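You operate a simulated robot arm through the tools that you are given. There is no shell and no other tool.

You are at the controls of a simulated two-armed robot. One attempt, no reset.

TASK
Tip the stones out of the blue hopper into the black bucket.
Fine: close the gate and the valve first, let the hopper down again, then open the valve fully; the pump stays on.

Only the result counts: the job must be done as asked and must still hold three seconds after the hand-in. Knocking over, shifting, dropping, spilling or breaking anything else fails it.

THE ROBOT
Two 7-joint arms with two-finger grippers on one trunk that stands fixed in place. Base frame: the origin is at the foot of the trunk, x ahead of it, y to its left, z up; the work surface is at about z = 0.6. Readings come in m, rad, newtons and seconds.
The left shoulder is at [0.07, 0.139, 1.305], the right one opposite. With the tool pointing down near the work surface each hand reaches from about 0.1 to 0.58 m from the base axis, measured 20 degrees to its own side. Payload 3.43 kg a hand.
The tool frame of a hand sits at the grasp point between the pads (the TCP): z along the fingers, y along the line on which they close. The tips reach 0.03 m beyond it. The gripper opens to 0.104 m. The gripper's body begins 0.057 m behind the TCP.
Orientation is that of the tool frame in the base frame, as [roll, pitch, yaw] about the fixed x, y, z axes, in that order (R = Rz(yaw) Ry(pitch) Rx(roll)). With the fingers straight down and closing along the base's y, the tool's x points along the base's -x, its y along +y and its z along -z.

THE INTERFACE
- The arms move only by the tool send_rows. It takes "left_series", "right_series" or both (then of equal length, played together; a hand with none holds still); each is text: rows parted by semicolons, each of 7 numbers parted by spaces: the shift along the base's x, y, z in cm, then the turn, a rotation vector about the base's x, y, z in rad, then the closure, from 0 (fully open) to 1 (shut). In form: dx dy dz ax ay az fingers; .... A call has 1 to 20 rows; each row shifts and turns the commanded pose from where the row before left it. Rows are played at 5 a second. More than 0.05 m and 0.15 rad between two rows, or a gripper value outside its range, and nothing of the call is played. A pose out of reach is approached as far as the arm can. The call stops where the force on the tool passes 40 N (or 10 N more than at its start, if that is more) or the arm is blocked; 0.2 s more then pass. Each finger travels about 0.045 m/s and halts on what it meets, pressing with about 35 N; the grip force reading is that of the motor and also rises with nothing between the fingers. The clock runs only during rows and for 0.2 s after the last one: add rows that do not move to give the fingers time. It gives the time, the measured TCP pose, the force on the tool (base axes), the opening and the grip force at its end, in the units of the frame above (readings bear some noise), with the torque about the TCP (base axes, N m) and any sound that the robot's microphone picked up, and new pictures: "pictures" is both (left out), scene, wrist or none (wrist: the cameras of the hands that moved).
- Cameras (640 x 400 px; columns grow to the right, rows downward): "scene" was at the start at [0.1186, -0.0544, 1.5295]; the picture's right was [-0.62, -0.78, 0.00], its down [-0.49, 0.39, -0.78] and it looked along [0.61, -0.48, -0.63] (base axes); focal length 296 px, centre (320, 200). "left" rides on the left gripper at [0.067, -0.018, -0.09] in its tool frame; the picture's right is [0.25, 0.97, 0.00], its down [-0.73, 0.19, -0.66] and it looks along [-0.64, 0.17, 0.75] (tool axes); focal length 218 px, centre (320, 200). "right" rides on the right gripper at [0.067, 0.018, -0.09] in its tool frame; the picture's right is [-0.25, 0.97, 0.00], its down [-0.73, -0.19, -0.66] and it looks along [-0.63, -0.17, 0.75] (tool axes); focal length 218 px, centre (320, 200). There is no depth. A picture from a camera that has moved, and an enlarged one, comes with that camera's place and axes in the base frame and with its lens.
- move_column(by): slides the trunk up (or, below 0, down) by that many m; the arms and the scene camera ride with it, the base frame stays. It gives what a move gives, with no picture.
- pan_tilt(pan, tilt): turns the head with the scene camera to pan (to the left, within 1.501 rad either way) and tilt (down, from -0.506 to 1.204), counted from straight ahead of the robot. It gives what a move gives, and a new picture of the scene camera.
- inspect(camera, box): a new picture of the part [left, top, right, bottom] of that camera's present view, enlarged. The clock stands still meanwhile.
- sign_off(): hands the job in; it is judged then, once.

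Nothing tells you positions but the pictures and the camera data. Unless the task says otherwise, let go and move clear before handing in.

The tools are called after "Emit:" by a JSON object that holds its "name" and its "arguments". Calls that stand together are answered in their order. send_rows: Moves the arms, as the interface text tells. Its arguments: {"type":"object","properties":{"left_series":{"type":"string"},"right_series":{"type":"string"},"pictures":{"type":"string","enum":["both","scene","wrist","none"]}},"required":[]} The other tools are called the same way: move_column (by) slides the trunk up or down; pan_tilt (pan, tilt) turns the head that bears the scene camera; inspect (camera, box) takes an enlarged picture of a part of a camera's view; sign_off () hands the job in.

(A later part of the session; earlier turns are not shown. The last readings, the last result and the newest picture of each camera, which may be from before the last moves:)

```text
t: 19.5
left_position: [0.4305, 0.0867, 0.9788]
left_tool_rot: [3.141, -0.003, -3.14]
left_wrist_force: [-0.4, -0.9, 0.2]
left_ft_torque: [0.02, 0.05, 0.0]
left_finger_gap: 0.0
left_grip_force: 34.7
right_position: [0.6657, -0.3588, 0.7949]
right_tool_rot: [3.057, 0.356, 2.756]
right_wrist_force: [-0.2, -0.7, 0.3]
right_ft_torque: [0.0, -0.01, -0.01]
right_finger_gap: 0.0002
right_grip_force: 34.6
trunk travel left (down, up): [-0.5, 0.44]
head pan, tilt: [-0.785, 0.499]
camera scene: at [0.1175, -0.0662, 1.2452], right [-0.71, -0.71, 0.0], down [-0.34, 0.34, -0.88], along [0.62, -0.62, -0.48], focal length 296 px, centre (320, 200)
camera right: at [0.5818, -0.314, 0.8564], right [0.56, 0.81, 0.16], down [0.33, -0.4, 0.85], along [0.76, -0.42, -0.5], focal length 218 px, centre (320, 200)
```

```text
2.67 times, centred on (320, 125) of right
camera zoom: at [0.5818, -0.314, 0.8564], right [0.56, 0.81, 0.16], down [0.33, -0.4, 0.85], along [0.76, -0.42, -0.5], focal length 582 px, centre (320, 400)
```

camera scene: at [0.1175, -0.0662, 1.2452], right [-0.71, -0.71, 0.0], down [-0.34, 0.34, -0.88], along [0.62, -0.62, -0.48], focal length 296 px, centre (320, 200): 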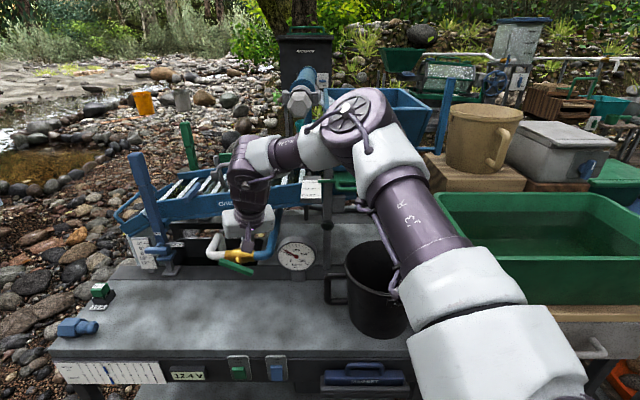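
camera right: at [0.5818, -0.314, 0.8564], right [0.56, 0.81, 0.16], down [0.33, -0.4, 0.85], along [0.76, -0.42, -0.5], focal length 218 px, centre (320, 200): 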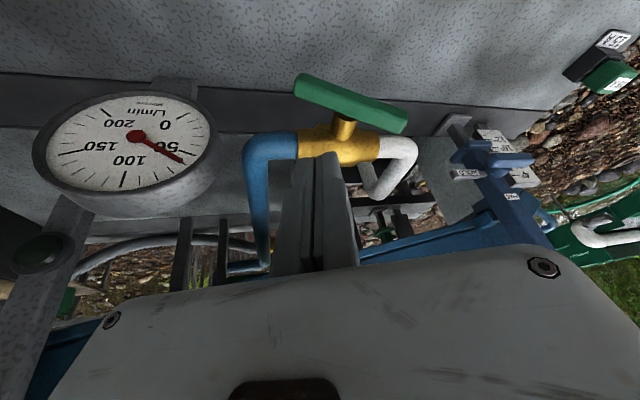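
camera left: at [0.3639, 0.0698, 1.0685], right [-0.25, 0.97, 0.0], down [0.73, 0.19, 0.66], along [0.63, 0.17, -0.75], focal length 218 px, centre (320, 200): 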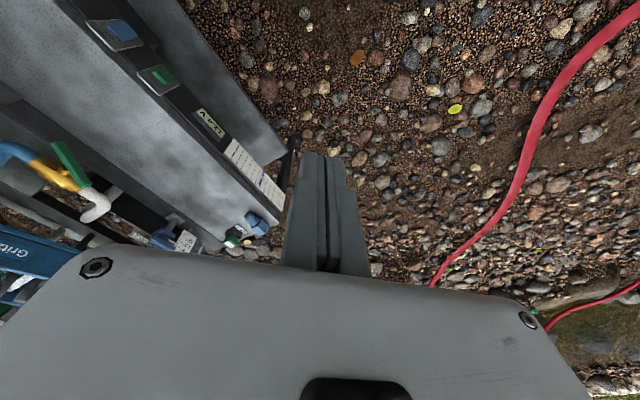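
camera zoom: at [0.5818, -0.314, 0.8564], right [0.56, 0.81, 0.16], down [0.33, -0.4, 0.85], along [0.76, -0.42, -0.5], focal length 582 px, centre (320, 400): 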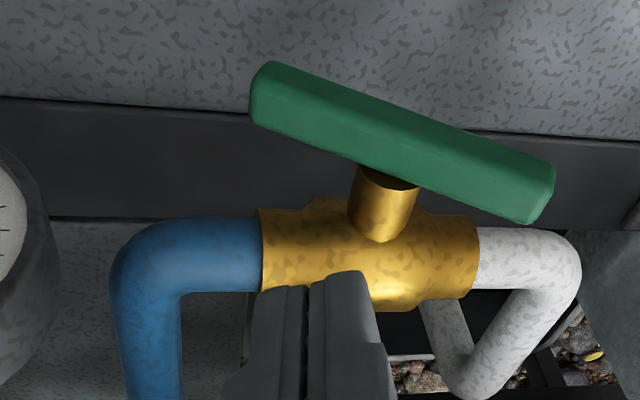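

The fingertip is directly above the handle's right end. I'll move slightly outward and press that end down a little, then read the gauge to learn which way closes.

Emit:
{"name": "send_rows", "arguments": {"right_series": "-0.5 -0.5 -2.5 0 0 0 1; -0.5 -0.5 -2.5 0 0 0 1; 0 0 -1 0 0 0 1; 0.1 0.1 -0.8 0 0 0 1; 0.25 0.25 -0.8 0 0 0 1", "pictures": "both"}}

Emit:
{"name": "inspect", "arguments": {"camera": "scene", "box": [180, 210, 340, 310]}}

Emit:
{"name": "inspect", "arguments": {"camera": "right", "box": [200, 50, 440, 200]}}

```text
t: 20.7
left_position: [0.4309, 0.0877, 0.9795]
left_tool_rot: [-3.141, 0.0, 3.141]
left_wrist_force: [0.8, 0.3, 1.0]
left_ft_torque: [-0.01, -0.01, 0.02]
left_finger_gap: 0.0
left_grip_force: 34.9
right_position: [0.6492, -0.3654, 0.7282]
right_tool_rot: [3.057, 0.359, 2.755]
right_wrist_force: [0.5, -1.2, -0.1]
right_ft_torque: [-0.01, 0.0, 0.03]
right_finger_gap: 0.0
right_grip_force: 35.1
right hand out of reach, approached as far as the arm can: row 4, 5
trunk travel left (down, up): [-0.5, 0.44]
head pan, tilt: [-0.785, 0.499]
camera scene: at [0.1157, -0.0651, 1.2454], right [-0.71, -0.71, 0.0], down [-0.34, 0.34, -0.88], along [0.62, -0.62, -0.48], focal length 296 px, centre (320, 200)
camera right: at [0.5653, -0.3203, 0.789], right [0.56, 0.81, 0.17], down [0.33, -0.4, 0.85], along [0.76, -0.42, -0.49], focal length 218 px, centre (320, 200)
```

scene: 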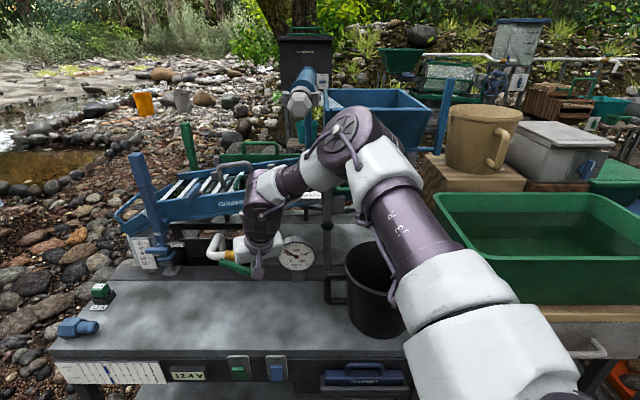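
right: 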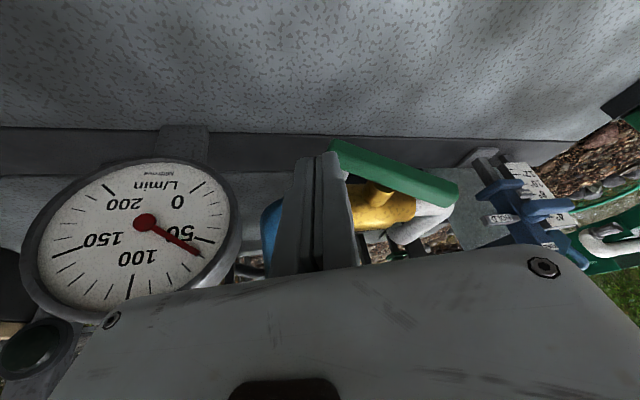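

```text
4.00 times, centred on (260, 260) of scene
camera zoom: at [0.1157, -0.0651, 1.2454], right [-0.71, -0.71, 0.0], down [-0.34, 0.34, -0.88], along [0.62, -0.62, -0.48], focal length 1185 px, centre (560, -40)
```

zoom: 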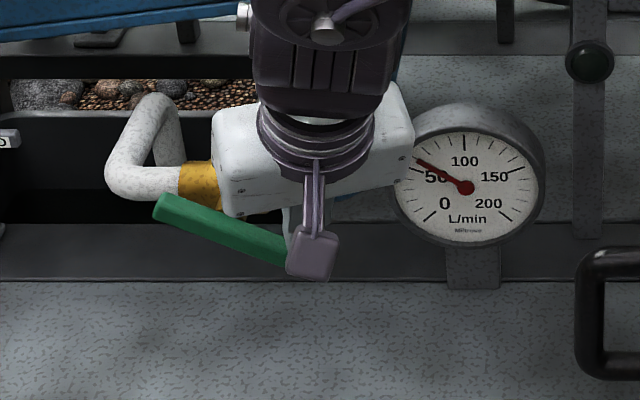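

```text
2.67 times, centred on (320, 125) of right
camera zoom: at [0.5653, -0.3203, 0.789], right [0.56, 0.81, 0.17], down [0.33, -0.4, 0.85], along [0.76, -0.42, -0.49], focal length 582 px, centre (320, 400)
```

zoom: 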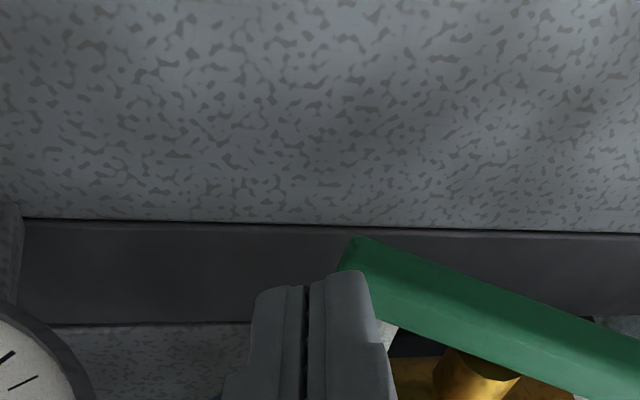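

I missed just past the handle's end, and the arm is at its lower reach limit. I'll lift the right hand, lower the trunk another 12 cm, and retry a centimetre further left.

Emit:
{"name": "send_rows", "arguments": {"right_series": "-0.5 0.5 4 0 0 0 1; 0 0 4 0 0 0 1; 0 0 4 0 0 0 1; 0 0 3 0 0 0 1", "pictures": "none"}}

Emit:
{"name": "move_column", "arguments": {"by": -0.12}}

Emit:
{"name": "pan_tilt", "arguments": {"pan": -0.6, "tilt": 0.45}}

Emit:
{"name": "inspect", "arguments": {"camera": "right", "box": [200, 50, 440, 200]}}

```text
t: 21.7
left_position: [0.4297, 0.0885, 0.9789]
left_tool_rot: [-3.141, 0.001, -3.14]
left_wrist_force: [-0.3, 1.0, -1.0]
left_ft_torque: [-0.01, -0.01, -0.02]
left_finger_gap: 0.0
left_grip_force: 35.2
right_position: [0.6438, -0.3631, 0.8802]
right_tool_rot: [3.058, 0.356, 2.757]
right_wrist_force: [0.5, -0.2, -0.7]
right_ft_torque: [-0.01, -0.02, 0.01]
right_finger_gap: 0.0
right_grip_force: 34.4
trunk travel left (down, up): [-0.5, 0.44]
head pan, tilt: [-0.785, 0.499]
```

```text
t: 23.2
left_position: [0.4303, 0.0869, 0.8587]
left_tool_rot: [3.141, -0.001, -3.141]
left_wrist_force: [0.9, 0.6, 0.5]
left_ft_torque: [0.05, -0.01, -0.01]
left_finger_gap: 0.0
left_grip_force: 34.7
right_position: [0.644, -0.3633, 0.7594]
right_tool_rot: [3.059, 0.358, 2.755]
right_wrist_force: [-0.4, 0.4, 1.1]
right_ft_torque: [-0.01, 0.0, -0.03]
right_finger_gap: 0.0001
right_grip_force: 35.2
trunk travel left (down, up): [-0.38, 0.56]
head pan, tilt: [-0.785, 0.499]
```

```text
t: 23.9
left_position: [0.431, 0.0866, 0.8589]
left_tool_rot: [-3.141, -0.001, 3.141]
left_wrist_force: [0.0, 0.5, -0.4]
left_ft_torque: [0.03, 0.01, 0.0]
left_finger_gap: 0.0
left_grip_force: 35.2
right_position: [0.6446, -0.364, 0.7591]
right_tool_rot: [3.058, 0.357, 2.756]
right_wrist_force: [0.7, 0.7, 0.6]
right_ft_torque: [0.01, -0.02, -0.04]
right_finger_gap: 0.0
right_grip_force: 35.1
trunk travel left (down, up): [-0.38, 0.56]
head pan, tilt: [-0.6, 0.45]
camera scene: at [0.1272, -0.0529, 1.1299], right [-0.57, -0.82, 0.0], down [-0.36, 0.25, -0.9], along [0.74, -0.51, -0.44], focal length 296 px, centre (320, 200)
```

scene: 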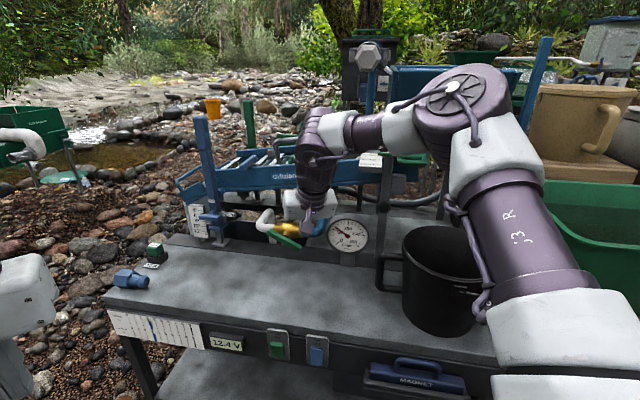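

```text
2.67 times, centred on (320, 125) of right
camera zoom: at [0.5609, -0.3189, 0.8196], right [0.56, 0.81, 0.16], down [0.33, -0.4, 0.85], along [0.76, -0.42, -0.49], focal length 582 px, centre (320, 400)
```

zoom: 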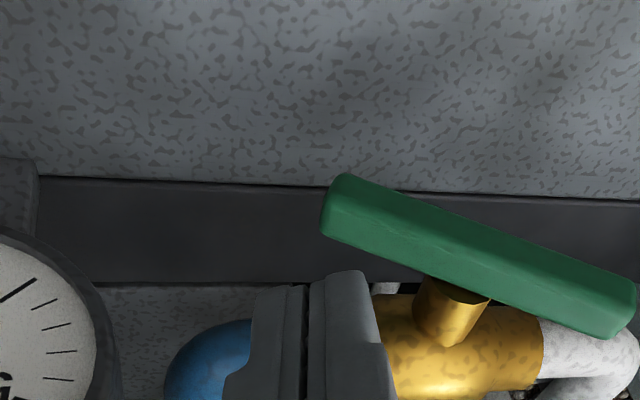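

Now the arm has room to go lower. I'll shift about 1 cm left and press down on the handle's right end.

Emit:
{"name": "send_rows", "arguments": {"right_series": "1.45 0.18 0 0 0 0 1; 0 0 -1.5 0 0 0 1; 0 0 -0.8 0 0 0 1; 0.1 0.1 -0.7 0 0 0 1; 0.2 0.2 -0.7 0 0 0 1", "pictures": "wrist"}}

Emit:
{"name": "inspect", "arguments": {"camera": "scene", "box": [220, 180, 420, 305]}}

```text
t: 25.1
left_position: [0.4308, 0.0874, 0.8587]
left_tool_rot: [-3.141, -0.001, -3.141]
left_wrist_force: [0.3, 0.6, 0.6]
left_ft_torque: [0.0, 0.0, 0.01]
left_finger_gap: 0.0002
left_grip_force: 34.5
right_position: [0.6612, -0.3592, 0.7219]
right_tool_rot: [3.058, 0.358, 2.756]
right_wrist_force: [0.0, -0.6, -1.2]
right_ft_torque: [0.01, 0.01, 0.0]
right_finger_gap: 0.0002
right_grip_force: 35.1
trunk travel left (down, up): [-0.38, 0.56]
head pan, tilt: [-0.6, 0.45]
camera right: at [0.5783, -0.3144, 0.7824], right [0.56, 0.81, 0.16], down [0.33, -0.4, 0.85], along [0.76, -0.42, -0.49], focal length 218 px, centre (320, 200)
```

right: 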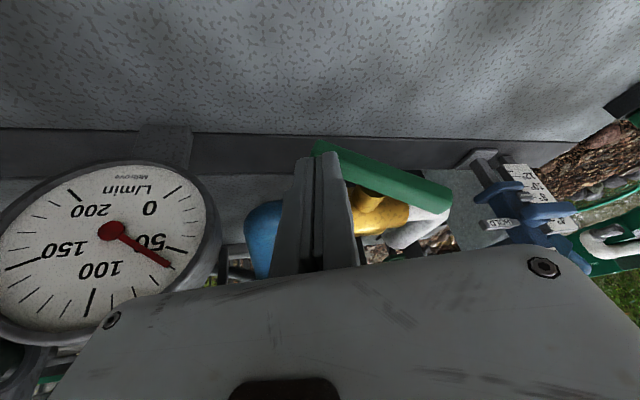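

```text
3.20 times, centred on (320, 242) of scene
camera zoom: at [0.1274, -0.0528, 1.1299], right [-0.56, -0.83, 0.0], down [-0.36, 0.25, -0.9], along [0.74, -0.51, -0.44], focal length 948 px, centre (320, 64)
```

zoom: 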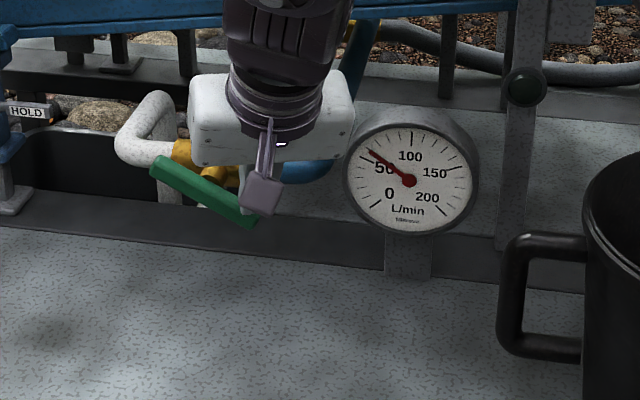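

Emit:
{"name": "inspect", "arguments": {"camera": "right", "box": [240, 120, 480, 270]}}

Emit:
{"name": "inspect", "arguments": {"camera": "scene", "box": [255, 200, 375, 275]}}

```text
2.67 times, centred on (360, 195) of right
camera zoom: at [0.5783, -0.3144, 0.7824], right [0.56, 0.81, 0.16], down [0.33, -0.4, 0.85], along [0.76, -0.42, -0.49], focal length 582 px, centre (213, 213)
```

zoom: 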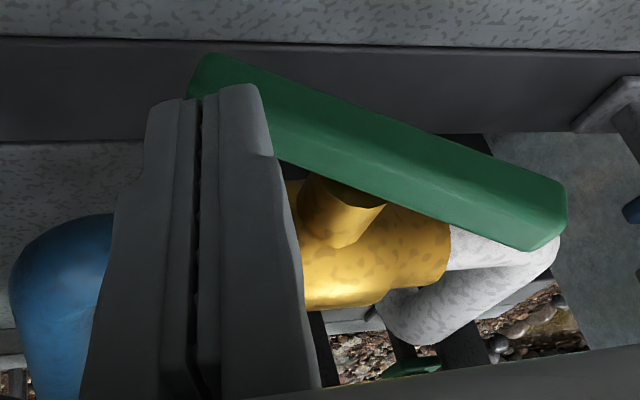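

```text
5.33 times, centred on (315, 238) of scene
camera zoom: at [0.1274, -0.0528, 1.1299], right [-0.56, -0.83, 0.0], down [-0.36, 0.25, -0.9], along [0.74, -0.51, -0.44], focal length 1580 px, centre (347, 0)
```

zoom: 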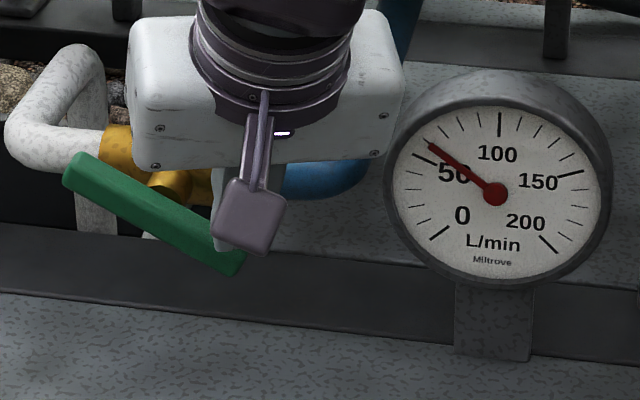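

Pressing the right end down raised the flow slightly (handle went from about 24° to 29°, needle rose past 55), so on this valve parallel-to-pipe is closed and perpendicular is open. I'll lift over to the left end to press it down and close the valve.

Emit:
{"name": "send_rows", "arguments": {"right_series": "0 0 4 0 0 0 1; 0 0 4 0 0 0 1; 2.37 2.37 0 0 0 0 1; 2.37 2.37 0 0 0 0 1", "pictures": "wrist"}}

Emit:
{"name": "inspect", "arguments": {"camera": "right", "box": [200, 50, 440, 200]}}

Emit:
{"name": "inspect", "arguments": {"camera": "scene", "box": [220, 180, 420, 305]}}

```text
t: 26.1
left_position: [0.4311, 0.0868, 0.8594]
left_tool_rot: [3.141, -0.001, 3.142]
left_wrist_force: [-0.3, 0.2, -0.6]
left_ft_torque: [-0.05, -0.01, 0.01]
left_finger_gap: 0.0
left_grip_force: 34.8
right_position: [0.6705, -0.3507, 0.7999]
right_tool_rot: [3.058, 0.357, 2.756]
right_wrist_force: [0.0, -0.8, -0.5]
right_ft_torque: [0.02, -0.03, 0.0]
right_finger_gap: 0.0
right_grip_force: 34.5
right hand out of reach, approached as far as the arm can: row 3, 4
trunk travel left (down, up): [-0.38, 0.56]
head pan, tilt: [-0.6, 0.45]
camera right: at [0.5867, -0.3061, 0.861], right [0.56, 0.81, 0.16], down [0.33, -0.4, 0.85], along [0.76, -0.42, -0.49], focal length 218 px, centre (320, 200)
```

right: 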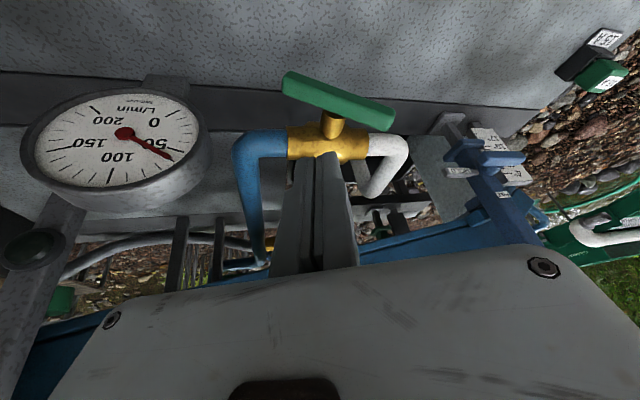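

```text
2.67 times, centred on (320, 125) of right
camera zoom: at [0.5867, -0.3061, 0.861], right [0.56, 0.81, 0.16], down [0.33, -0.4, 0.85], along [0.76, -0.42, -0.49], focal length 582 px, centre (320, 400)
```

zoom: 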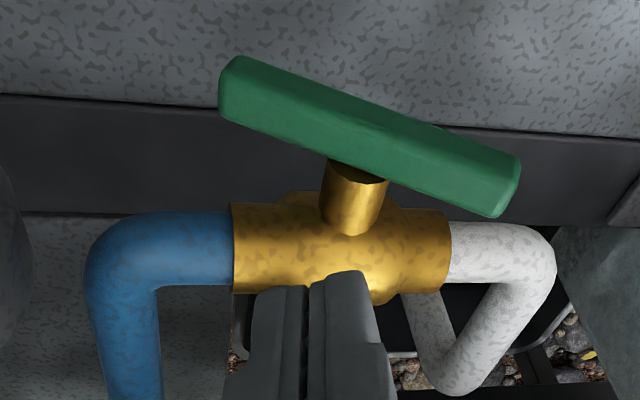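

```text
3.20 times, centred on (320, 242) of scene
camera zoom: at [0.1269, -0.0528, 1.1299], right [-0.56, -0.83, 0.0], down [-0.36, 0.25, -0.9], along [0.74, -0.51, -0.44], focal length 948 px, centre (320, 64)
```

zoom: 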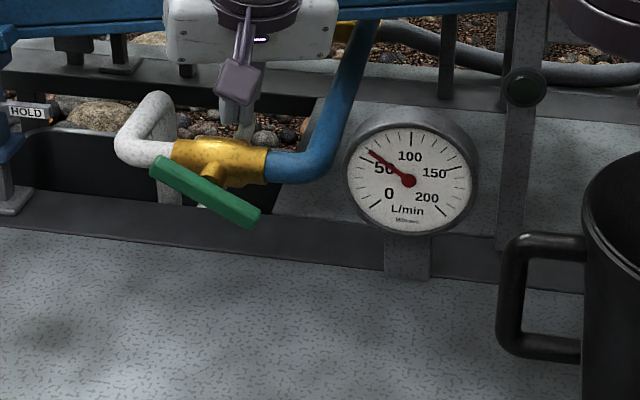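

The arm is at full stretch with this steep tool. Tilting the fingers further forward will buy reach, so I'll tilt by about 0.5 rad in place.

Emit:
{"name": "send_rows", "arguments": {"right_series": "0 0 0.5 -0.0428 -0.1175 0 1; 0 0 0.5 -0.0428 -0.1175 0 1; 0 0 0 -0.0428 -0.1175 0 1; 0 0 0 -0.0428 -0.1175 0 1; 1.5 1.5 0 0 0 0 1; 1.2 1.2 0 0 0 0 1", "pictures": "wrist"}}

Emit:
{"name": "inspect", "arguments": {"camera": "scene", "box": [220, 180, 420, 305]}}

```text
t: 27.5
left_position: [0.43, 0.0873, 0.8594]
left_tool_rot: [3.141, 0.002, 3.14]
left_wrist_force: [-0.2, -0.6, 0.9]
left_ft_torque: [-0.02, -0.04, 0.0]
left_finger_gap: 0.0
left_grip_force: 34.5
right_position: [0.6984, -0.322, 0.8091]
right_tool_rot: [3.031, 0.855, 2.739]
right_wrist_force: [-0.5, 1.0, -1.0]
right_ft_torque: [-0.01, 0.02, -0.01]
right_finger_gap: 0.0
right_grip_force: 34.8
trunk travel left (down, up): [-0.38, 0.56]
head pan, tilt: [-0.6, 0.45]
camera right: at [0.5976, -0.2716, 0.8176], right [0.46, 0.85, 0.26], down [-0.1, -0.24, 0.96], along [0.88, -0.47, -0.02], focal length 218 px, centre (320, 200)
```

right: 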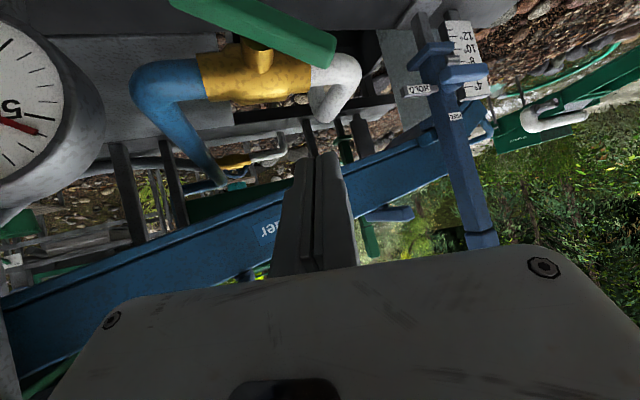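

```text
3.20 times, centred on (320, 242) of scene
camera zoom: at [0.1272, -0.0527, 1.1299], right [-0.56, -0.83, 0.0], down [-0.36, 0.25, -0.9], along [0.74, -0.51, -0.44], focal length 948 px, centre (320, 64)
```

zoom: 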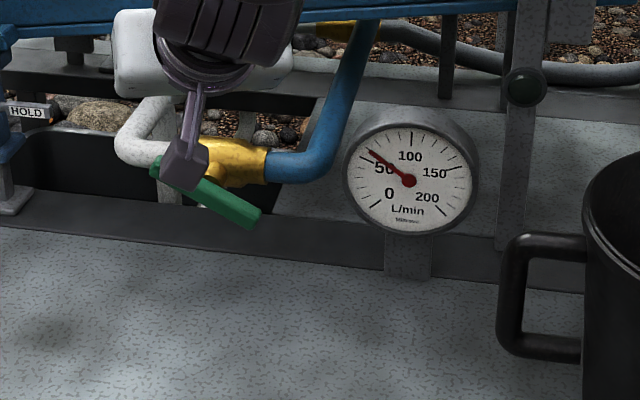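

The hand is now over the handle's left end. I'll lower it onto the bar and press down in small steps, watching the gauge.

Emit:
{"name": "send_rows", "arguments": {"right_series": "0.94 0.94 -2 0 0 0 1; 0 0 -2 0 0 0 1; 0 0 -0.6 0 0 0 1; 0 0 -0.5 0 0 0 1; 0 0 -0.5 0 0 0 1", "pictures": "wrist"}}

Emit:
{"name": "inspect", "arguments": {"camera": "scene", "box": [220, 180, 420, 305]}}

```text
t: 28.7
left_position: [0.4306, 0.0867, 0.8584]
left_tool_rot: [-3.141, -0.001, -3.142]
left_wrist_force: [-0.7, 0.0, -0.4]
left_ft_torque: [0.01, 0.0, 0.0]
left_finger_gap: 0.0
left_grip_force: 34.2
right_position: [0.7085, -0.3128, 0.7536]
right_tool_rot: [3.03, 0.856, 2.739]
right_wrist_force: [-0.8, -0.7, 0.0]
right_ft_torque: [0.02, 0.01, -0.01]
right_finger_gap: 0.0002
right_grip_force: 34.3
trunk travel left (down, up): [-0.38, 0.56]
head pan, tilt: [-0.6, 0.45]
camera right: at [0.6074, -0.2628, 0.7618], right [0.45, 0.85, 0.26], down [-0.1, -0.24, 0.96], along [0.88, -0.47, -0.02], focal length 218 px, centre (320, 200)
```

right: 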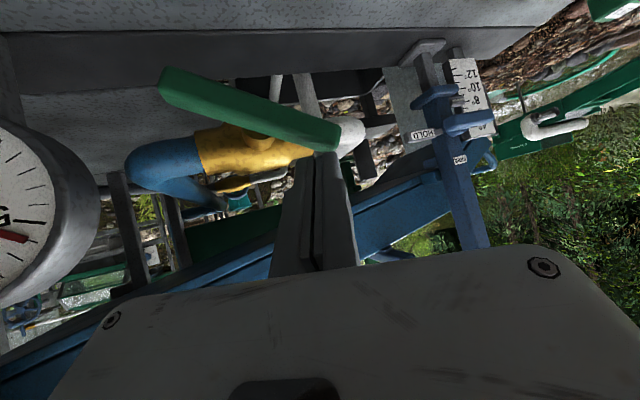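

```text
3.20 times, centred on (320, 242) of scene
camera zoom: at [0.1273, -0.0529, 1.1299], right [-0.56, -0.83, 0.0], down [-0.36, 0.25, -0.9], along [0.74, -0.51, -0.44], focal length 948 px, centre (320, 64)
```

zoom: 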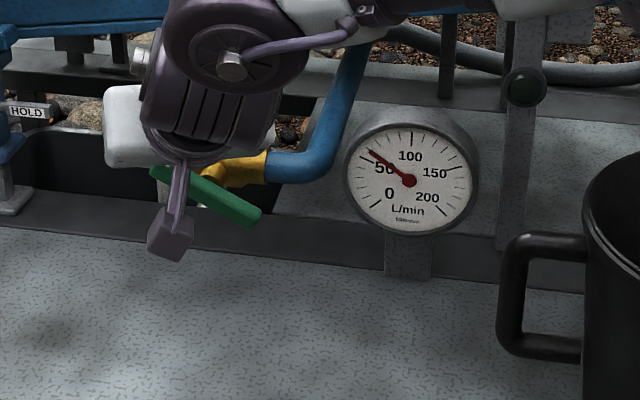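

Emit:
{"name": "send_rows", "arguments": {"right_series": "0 0 -0.5 0 0 0 1; 0 0 -0.5 0 0 0 1; 0 0 -0.5 0 0 0 1", "pictures": "wrist"}}

Emit:
{"name": "inspect", "arguments": {"camera": "scene", "box": [220, 180, 420, 305]}}

Emit:
{"name": "inspect", "arguments": {"camera": "right", "box": [140, 60, 460, 260]}}

```text
t: 29.5
left_position: [0.4309, 0.0873, 0.8592]
left_tool_rot: [3.141, 0.0, -3.141]
left_wrist_force: [-0.2, -0.1, -0.5]
left_ft_torque: [0.01, -0.02, 0.02]
left_finger_gap: 0.0
left_grip_force: 35.1
right_position: [0.7069, -0.3134, 0.7391]
right_tool_rot: [3.032, 0.856, 2.74]
right_wrist_force: [1.0, 0.5, 0.7]
right_ft_torque: [-0.02, 0.03, -0.03]
right_finger_gap: 0.0
right_grip_force: 34.8
trunk travel left (down, up): [-0.38, 0.56]
head pan, tilt: [-0.6, 0.45]
camera right: at [0.6068, -0.262, 0.747], right [0.45, 0.85, 0.26], down [-0.1, -0.24, 0.96], along [0.89, -0.47, -0.02], focal length 218 px, centre (320, 200)
```

right: 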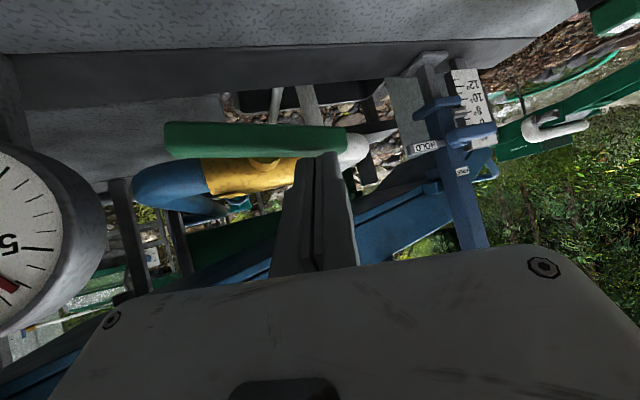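

```text
3.20 times, centred on (320, 242) of scene
camera zoom: at [0.1271, -0.0526, 1.1299], right [-0.56, -0.83, 0.0], down [-0.36, 0.25, -0.9], along [0.74, -0.51, -0.44], focal length 948 px, centre (320, 64)
```

zoom: 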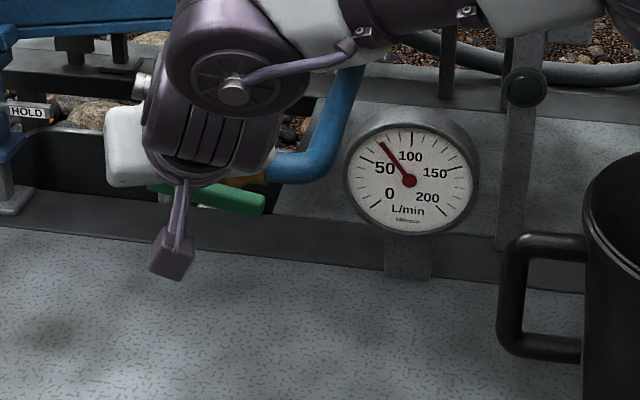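

```text
2.00 times, centred on (300, 160) of right
camera zoom: at [0.6068, -0.262, 0.747], right [0.45, 0.85, 0.26], down [-0.1, -0.24, 0.96], along [0.89, -0.47, -0.02], focal length 436 px, centre (360, 280)
```

zoom: 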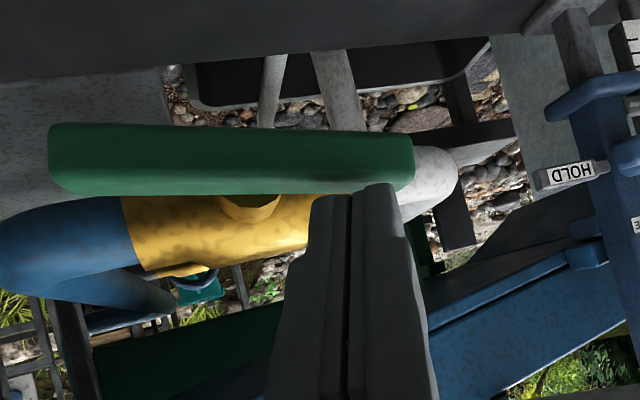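

The handle is now nearly parallel with the pipe and the needle rose, so this direction opens (normal ball valve). Let me wait a moment to see where the gauge settles.

Emit:
{"name": "send_rows", "arguments": {"right_series": "0 0 0 0 0 0 1; 0 0 0 0 0 0 1; 0 0 0 0 0 0 1; 0 0 0 0 0 0 1; 0 0 0 0 0 0 1", "pictures": "none"}}

Emit:
{"name": "inspect", "arguments": {"camera": "scene", "box": [220, 180, 420, 305]}}

```text
t: 30.7
left_position: [0.4306, 0.0864, 0.8602]
left_tool_rot: [3.141, 0.0, 3.141]
left_wrist_force: [-0.1, -0.6, -0.4]
left_ft_torque: [-0.02, 0.0, 0.0]
left_finger_gap: 0.0003
left_grip_force: 34.8
right_position: [0.7064, -0.3138, 0.7399]
right_tool_rot: [3.031, 0.857, 2.738]
right_wrist_force: [1.2, 0.0, 0.2]
right_ft_torque: [0.02, -0.01, 0.01]
right_finger_gap: 0.0
right_grip_force: 34.6
trunk travel left (down, up): [-0.38, 0.56]
head pan, tilt: [-0.6, 0.45]
```

```text
3.20 times, centred on (320, 242) of scene
camera zoom: at [0.1272, -0.0529, 1.1299], right [-0.56, -0.83, 0.0], down [-0.36, 0.25, -0.9], along [0.74, -0.51, -0.44], focal length 948 px, centre (320, 64)
```

zoom: 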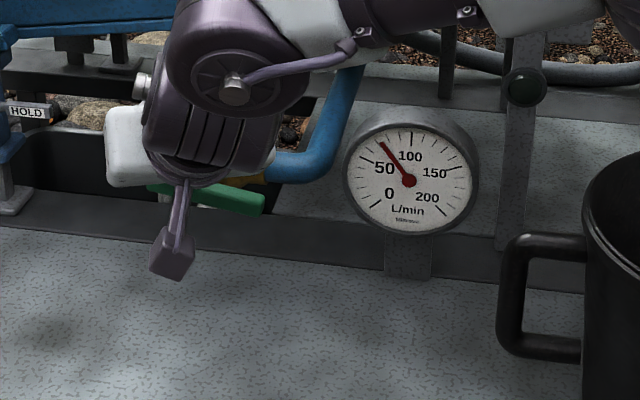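

The needle settles near 80 with the handle about 10° from parallel, so perpendicular is closed. The wrist views also show the handle sits a bit lower and deeper than I assumed (z≈0.704). I'll move back over the right end.

Emit:
{"name": "send_rows", "arguments": {"right_series": "0 0 4 0 0 0 1; -1.97 -2.39 -0.5 0 0 0 1; -1.97 -2.39 -0.5 0 0 0 1; 0.2 0.2 -2 0 0 0 1; 0 0 -2 0 0 0 1", "pictures": "wrist"}}

Emit:
{"name": "inspect", "arguments": {"camera": "scene", "box": [220, 180, 420, 305]}}

Emit:
{"name": "inspect", "arguments": {"camera": "right", "box": [200, 60, 520, 260]}}

```text
t: 31.9
left_position: [0.4303, 0.0867, 0.8592]
left_tool_rot: [-3.14, 0.0, 3.141]
left_wrist_force: [0.0, -0.1, -0.1]
left_ft_torque: [0.0, 0.03, -0.01]
left_finger_gap: 0.0001
left_grip_force: 34.8
right_position: [0.6705, -0.359, 0.7304]
right_tool_rot: [3.029, 0.855, 2.739]
right_wrist_force: [0.2, 0.1, 0.1]
right_ft_torque: [0.0, 0.0, 0.03]
right_finger_gap: 0.0001
right_grip_force: 35.0
trunk travel left (down, up): [-0.38, 0.56]
head pan, tilt: [-0.6, 0.45]
camera right: at [0.5703, -0.3086, 0.7382], right [0.45, 0.85, 0.26], down [-0.1, -0.24, 0.96], along [0.88, -0.47, -0.02], focal length 218 px, centre (320, 200)
```

right: 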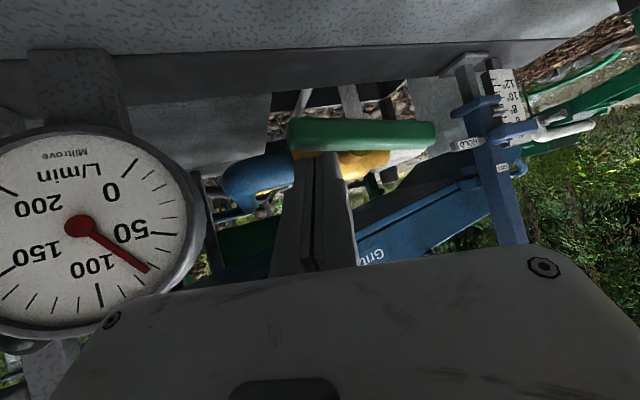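

```text
3.20 times, centred on (320, 242) of scene
camera zoom: at [0.1272, -0.0532, 1.1299], right [-0.56, -0.83, 0.0], down [-0.36, 0.25, -0.9], along [0.74, -0.51, -0.44], focal length 948 px, centre (320, 64)
```

zoom: 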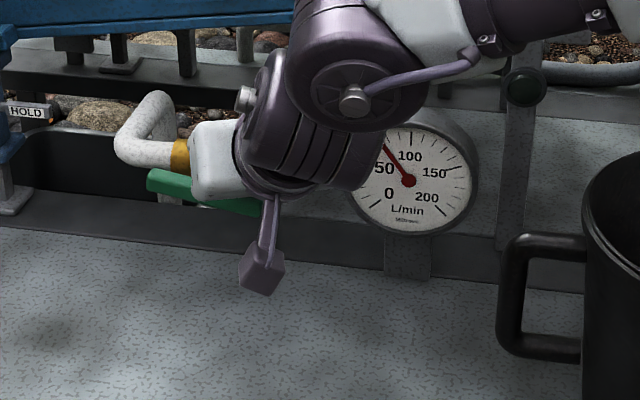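

```text
2.00 times, centred on (360, 160) of right
camera zoom: at [0.5703, -0.3086, 0.7382], right [0.45, 0.85, 0.26], down [-0.1, -0.24, 0.96], along [0.88, -0.47, -0.02], focal length 436 px, centre (240, 280)
```

zoom: 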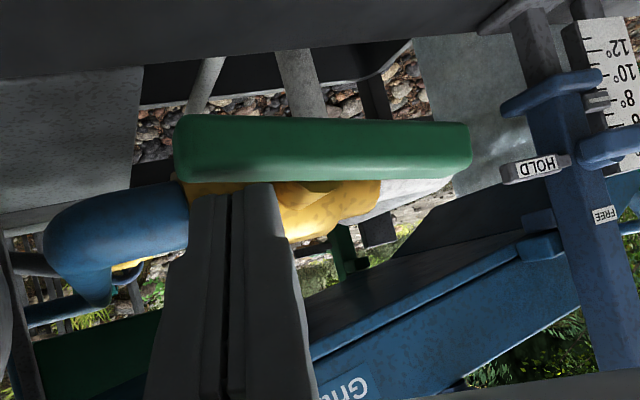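

The finger sits right on top of the bar near its right end. Now I'll push it down along the arc towards perpendicular.

Emit:
{"name": "send_rows", "arguments": {"right_series": "-0.2 -0.2 -1.2 0 0 0 1; 0.1 0.1 -1.25 0 0 0 1; 0.4 0.4 -1.1 0 0 0 1", "pictures": "wrist"}}

Emit:
{"name": "inspect", "arguments": {"camera": "right", "box": [200, 60, 520, 260]}}

Emit:
{"name": "inspect", "arguments": {"camera": "scene", "box": [220, 180, 420, 305]}}

```text
t: 32.7
left_position: [0.4305, 0.0879, 0.8589]
left_tool_rot: [-3.141, 0.001, -3.14]
left_wrist_force: [0.1, 0.1, 0.5]
left_ft_torque: [0.01, 0.02, 0.01]
left_finger_gap: 0.0
left_grip_force: 34.5
right_position: [0.6732, -0.3557, 0.6955]
right_tool_rot: [3.031, 0.858, 2.741]
right_wrist_force: [-0.5, 0.4, 1.3]
right_ft_torque: [0.02, 0.0, 0.02]
right_finger_gap: 0.0005
right_grip_force: 35.0
trunk travel left (down, up): [-0.38, 0.56]
head pan, tilt: [-0.6, 0.45]
camera right: at [0.5737, -0.3056, 0.703], right [0.45, 0.85, 0.26], down [-0.1, -0.24, 0.97], along [0.88, -0.47, -0.02], focal length 218 px, centre (320, 200)
```

right: 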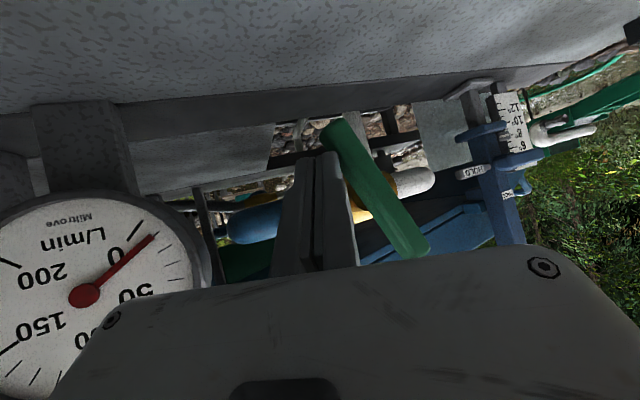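

```text
2.00 times, centred on (360, 160) of right
camera zoom: at [0.5737, -0.3056, 0.703], right [0.45, 0.85, 0.26], down [-0.1, -0.24, 0.97], along [0.88, -0.47, -0.02], focal length 436 px, centre (240, 280)
```

zoom: 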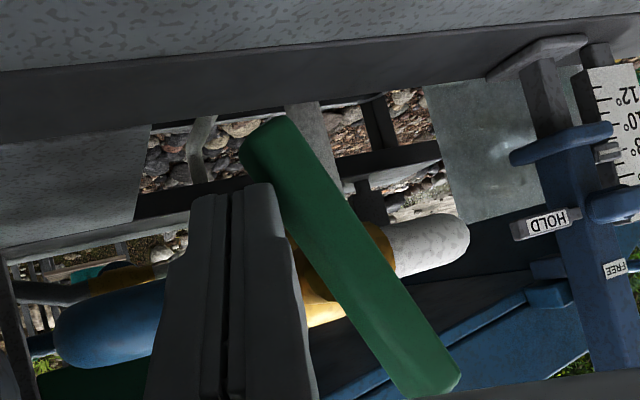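

```text
3.20 times, centred on (320, 242) of scene
camera zoom: at [0.1275, -0.0529, 1.1298], right [-0.56, -0.83, 0.0], down [-0.36, 0.25, -0.9], along [0.74, -0.51, -0.44], focal length 948 px, centre (320, 64)
```

zoom: 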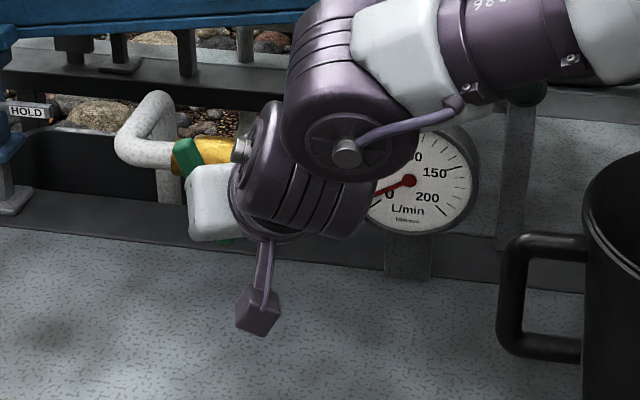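

Flow has dropped to around 12 and the handle is at about 57°. I'll continue around the arc towards the closed stop.

Emit:
{"name": "send_rows", "arguments": {"right_series": "0.5 0.5 -0.9 0 0 0 1; 0.6 0.6 -0.4 0 0 0 1; 0.6 0.6 -0.1 0 0 0 1", "pictures": "wrist"}}

Emit:
{"name": "inspect", "arguments": {"camera": "right", "box": [200, 60, 520, 260]}}

```text
t: 33.5
left_position: [0.429, 0.0876, 0.8601]
left_tool_rot: [-3.14, 0.002, -3.139]
left_wrist_force: [0.5, 0.0, -0.2]
left_ft_torque: [-0.04, 0.06, 0.0]
left_finger_gap: 0.0
left_grip_force: 34.0
right_position: [0.6826, -0.352, 0.6805]
right_tool_rot: [3.059, 0.857, 2.74]
right_wrist_force: [-21.4, -21.4, 10.3]
right_ft_torque: [-0.17, -0.03, -0.4]
right_finger_gap: 0.0
right_grip_force: 35.0
trunk travel left (down, up): [-0.38, 0.56]
head pan, tilt: [-0.6, 0.45]
stopped in row 3 (right hand): the force on the tool passed its limit at 46 N (the readings are from after the stop); the commanded pose is now the measured one
camera right: at [0.5844, -0.2994, 0.6877], right [0.47, 0.85, 0.24], down [-0.1, -0.22, 0.97], along [0.88, -0.48, -0.02], focal length 218 px, centre (320, 200)
```

right: 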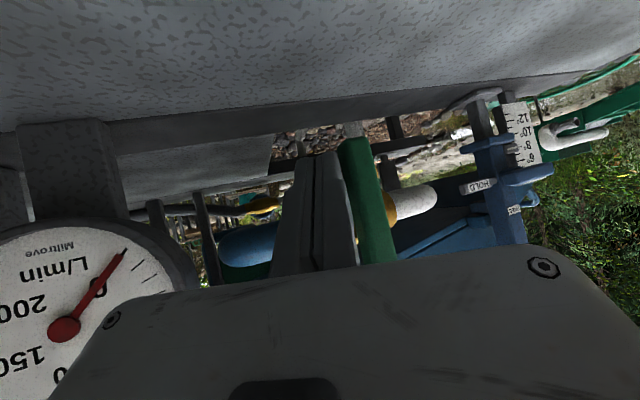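

```text
2.00 times, centred on (360, 160) of right
camera zoom: at [0.5844, -0.2994, 0.6877], right [0.47, 0.85, 0.24], down [-0.1, -0.22, 0.97], along [0.88, -0.48, -0.02], focal length 436 px, centre (240, 280)
```

zoom: 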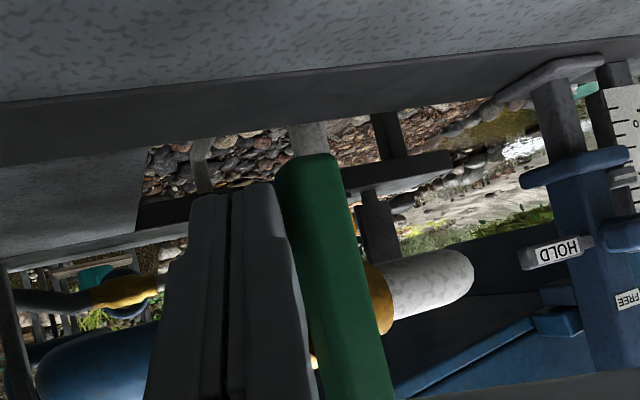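

The handle hit its stop and the needle reads 0. I'll back off to the right and up and check the result from the head camera.

Emit:
{"name": "send_rows", "arguments": {"right_series": "-1 -1 0 0 0 0 1; -2.5 0 2 0 0 0 1; -2.5 2 3 0 0 0 1; -2 2 4 0 0 0 1; -2 2 4 0 0 0 1", "pictures": "both"}}

Emit:
{"name": "inspect", "arguments": {"camera": "scene", "box": [220, 180, 420, 305]}}

```text
t: 34.7
left_position: [0.4297, 0.0892, 0.8593]
left_tool_rot: [-3.139, 0.002, -3.139]
left_wrist_force: [-0.2, 0.2, 0.1]
left_ft_torque: [-0.05, -0.03, -0.01]
left_finger_gap: 0.0
left_grip_force: 34.7
right_position: [0.5978, -0.3089, 0.8133]
right_tool_rot: [3.05, 0.853, 2.75]
right_wrist_force: [0.7, 1.2, 0.5]
right_ft_torque: [-0.06, 0.04, -0.05]
right_finger_gap: 0.0
right_grip_force: 34.5
right hand out of reach, approached as far as the arm can: row 5
trunk travel left (down, up): [-0.38, 0.56]
head pan, tilt: [-0.6, 0.45]
camera scene: at [0.1261, -0.0511, 1.1301], right [-0.56, -0.83, 0.0], down [-0.36, 0.24, -0.9], along [0.74, -0.51, -0.43], focal length 296 px, centre (320, 200)
camera right: at [0.4978, -0.2568, 0.8209], right [0.46, 0.85, 0.25], down [-0.1, -0.23, 0.97], along [0.88, -0.47, -0.02], focal length 218 px, centre (320, 200)
```

scene: 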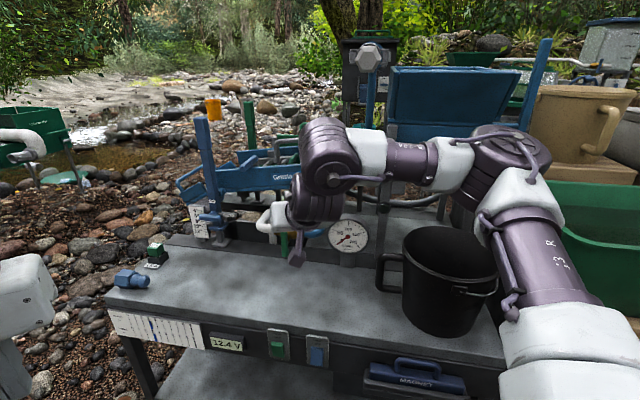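
right: 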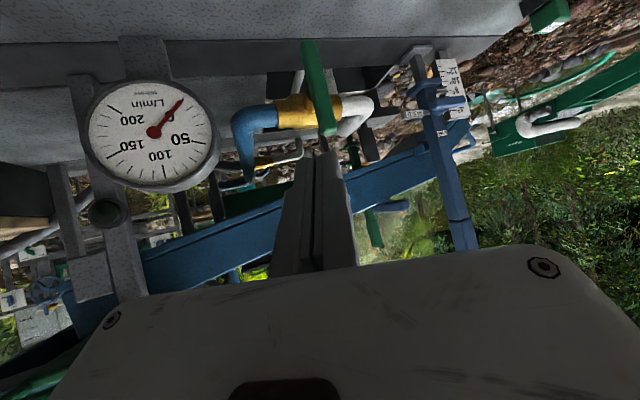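

```text
3.20 times, centred on (320, 242) of scene
camera zoom: at [0.1261, -0.0511, 1.1301], right [-0.56, -0.83, 0.0], down [-0.36, 0.24, -0.9], along [0.74, -0.51, -0.43], focal length 948 px, centre (320, 64)
```

zoom: 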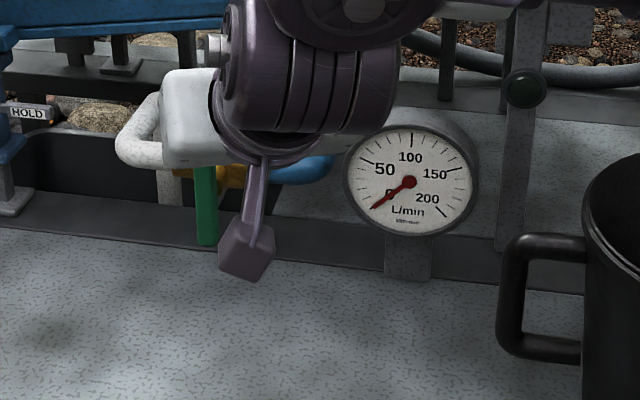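

The flow is 0 with the handle perpendicular: gate and valve are both closed. Next is the hopper crank, so I'll raise the trunk and bring the right hand over to the right side, in front of the crank.

Emit:
{"name": "move_column", "arguments": {"by": 0.25}}

Emit:
{"name": "pan_tilt", "arguments": {"pan": -0.785, "tilt": 0.55}}

```text
t: 37.3
left_position: [0.4306, 0.0873, 1.1079]
left_tool_rot: [3.14, 0.0, -3.14]
left_wrist_force: [-0.7, -0.8, -0.6]
left_ft_torque: [0.03, 0.03, 0.01]
left_finger_gap: 0.0001
left_grip_force: 34.5
right_position: [0.6002, -0.3089, 1.0621]
right_tool_rot: [3.044, 0.854, 2.745]
right_wrist_force: [-0.1, 0.1, -0.7]
right_ft_torque: [0.0, 0.02, 0.04]
right_finger_gap: 0.0
right_grip_force: 35.3
trunk travel left (down, up): [-0.63, 0.31]
head pan, tilt: [-0.6, 0.45]
```

```text
t: 38.0
left_position: [0.43, 0.0885, 1.1091]
left_tool_rot: [3.141, -0.002, -3.14]
left_wrist_force: [-1.2, 0.7, -0.3]
left_ft_torque: [-0.01, -0.01, 0.0]
left_finger_gap: 0.0
left_grip_force: 34.6
right_position: [0.5997, -0.3093, 1.0618]
right_tool_rot: [3.045, 0.855, 2.745]
right_wrist_force: [-1.3, 0.3, 0.0]
right_ft_torque: [0.0, 0.01, -0.02]
right_finger_gap: 0.0
right_grip_force: 34.6
trunk travel left (down, up): [-0.63, 0.31]
head pan, tilt: [-0.785, 0.55]
camera scene: at [0.115, -0.0644, 1.3709], right [-0.71, -0.71, 0.0], down [-0.37, 0.37, -0.85], along [0.6, -0.6, -0.52], focal length 296 px, centre (320, 200)
```

scene: 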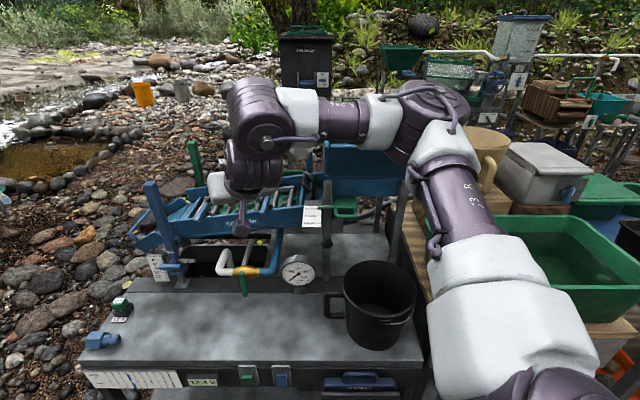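

I'll swing the right hand back to the right, squaring it to the machine and opening the fingers partway for the crank.

Emit:
{"name": "send_rows", "arguments": {"right_series": "-2.94 -2.67 1.15 0 0 -0.0862 1; -2.94 -2.67 1.15 0 0 -0.0862 1; -2.94 -2.67 1.15 0 0 -0.0862 1; -2.94 -2.67 1.15 0 0 -0.0862 1; -2.94 -2.67 1.15 0 0 -0.0862 1; -2.94 -2.67 1.15 0 0 -0.0862 1; -2.94 -2.67 1.15 -0.045 0.045 0.055 0.4; -2.94 -2.67 1.15 0 0 0 0.4; -2.94 -2.67 1.15 0 0 0 0.4; -2.94 -2.67 1.15 0 0 0 0.4; -2.94 -2.67 1.15 0 0 0 0.4; -2.94 -2.67 1.15 0 0 0 0.4", "pictures": "both"}}

```text
t: 40.6
left_position: [0.4301, 0.0874, 1.1093]
left_tool_rot: [-3.141, -0.001, -3.14]
left_wrist_force: [-0.4, 0.0, 0.5]
left_ft_torque: [0.01, -0.01, -0.01]
left_finger_gap: 0.0001
left_grip_force: 34.5
right_position: [0.2922, -0.7079, 1.2133]
right_tool_rot: [3.14, 0.856, 2.356]
right_wrist_force: [0.1, 0.3, 0.0]
right_ft_torque: [0.01, -0.02, -0.02]
right_finger_gap: 0.0626
right_grip_force: 0.1
right hand out of reach, approached as far as the arm can: row 1, 2, 3, 4, 5, 6
trunk travel left (down, up): [-0.63, 0.31]
head pan, tilt: [-0.785, 0.55]
camera scene: at [0.1135, -0.0649, 1.3709], right [-0.71, -0.71, 0.0], down [-0.37, 0.37, -0.85], along [0.6, -0.6, -0.52], focal length 296 px, centre (320, 200)
camera right: at [0.2265, -0.6177, 1.221], right [0.8, 0.57, 0.19], down [-0.15, -0.12, 0.98], along [0.58, -0.81, -0.01], focal length 218 px, centre (320, 200)
```

scene: 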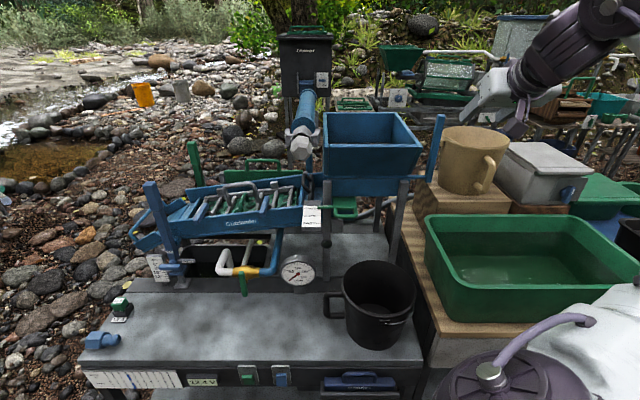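
right: 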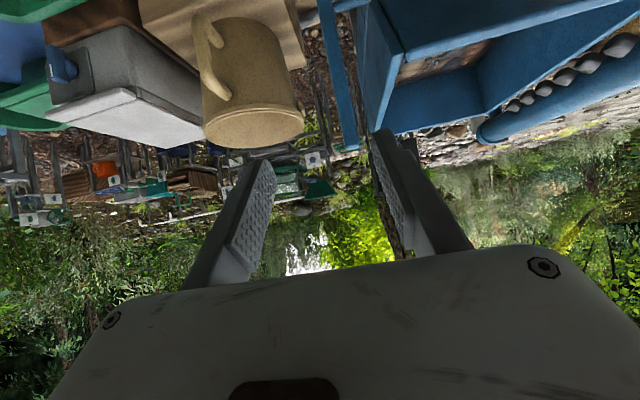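

I have an unobstructed view now. Let me enlarge the hopper, the crank and the bucket to refine positions and see where the stones lie.

Emit:
{"name": "inspect", "arguments": {"camera": "scene", "box": [300, 90, 460, 190]}}

Emit:
{"name": "inspect", "arguments": {"camera": "scene", "box": [300, 190, 460, 360]}}

Emit:
{"name": "inspect", "arguments": {"camera": "right", "box": [280, 0, 640, 180]}}

Emit:
{"name": "inspect", "arguments": {"camera": "scene", "box": [400, 90, 640, 260]}}

```text
4.00 times, centred on (380, 140) of scene
camera zoom: at [0.1135, -0.0649, 1.3709], right [-0.71, -0.71, 0.0], down [-0.37, 0.37, -0.85], along [0.6, -0.6, -0.52], focal length 1185 px, centre (80, 440)
```

zoom: 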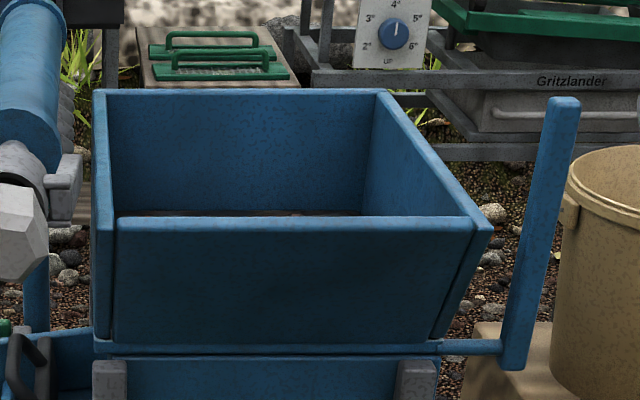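

```text
2.35 times, centred on (380, 275) of scene
camera zoom: at [0.1135, -0.0649, 1.3709], right [-0.71, -0.71, 0.0], down [-0.37, 0.37, -0.85], along [0.6, -0.6, -0.52], focal length 697 px, centre (179, 24)
```

zoom: 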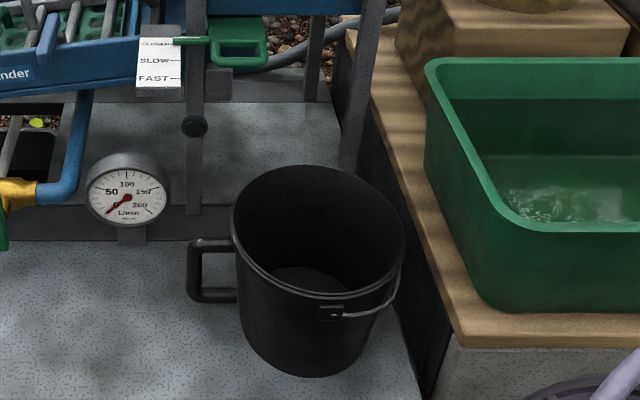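

```text
1.78 times, centred on (460, 90) of right
camera zoom: at [0.2265, -0.6177, 1.221], right [0.8, 0.57, 0.19], down [-0.15, -0.12, 0.98], along [0.58, -0.81, -0.01], focal length 388 px, centre (71, 396)
```

zoom: 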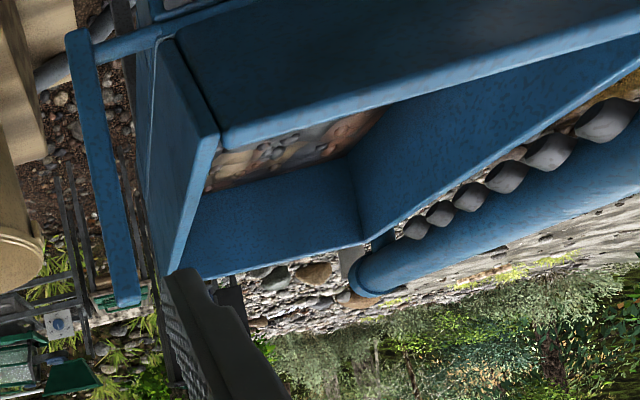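

```text
2.35 times, centred on (520, 175) of scene
camera zoom: at [0.1135, -0.0649, 1.3709], right [-0.71, -0.71, 0.0], down [-0.37, 0.37, -0.85], along [0.6, -0.6, -0.52], focal length 697 px, centre (-151, 259)
```

zoom: 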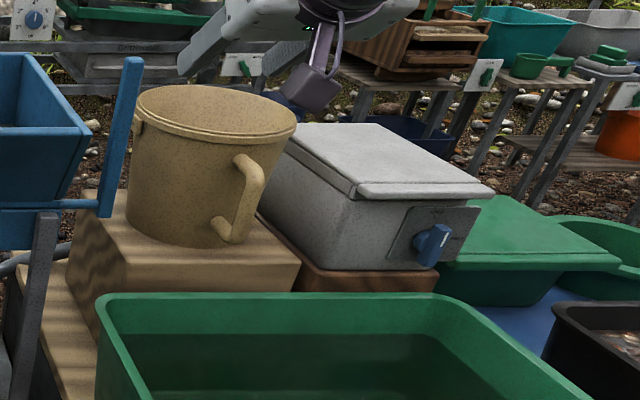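

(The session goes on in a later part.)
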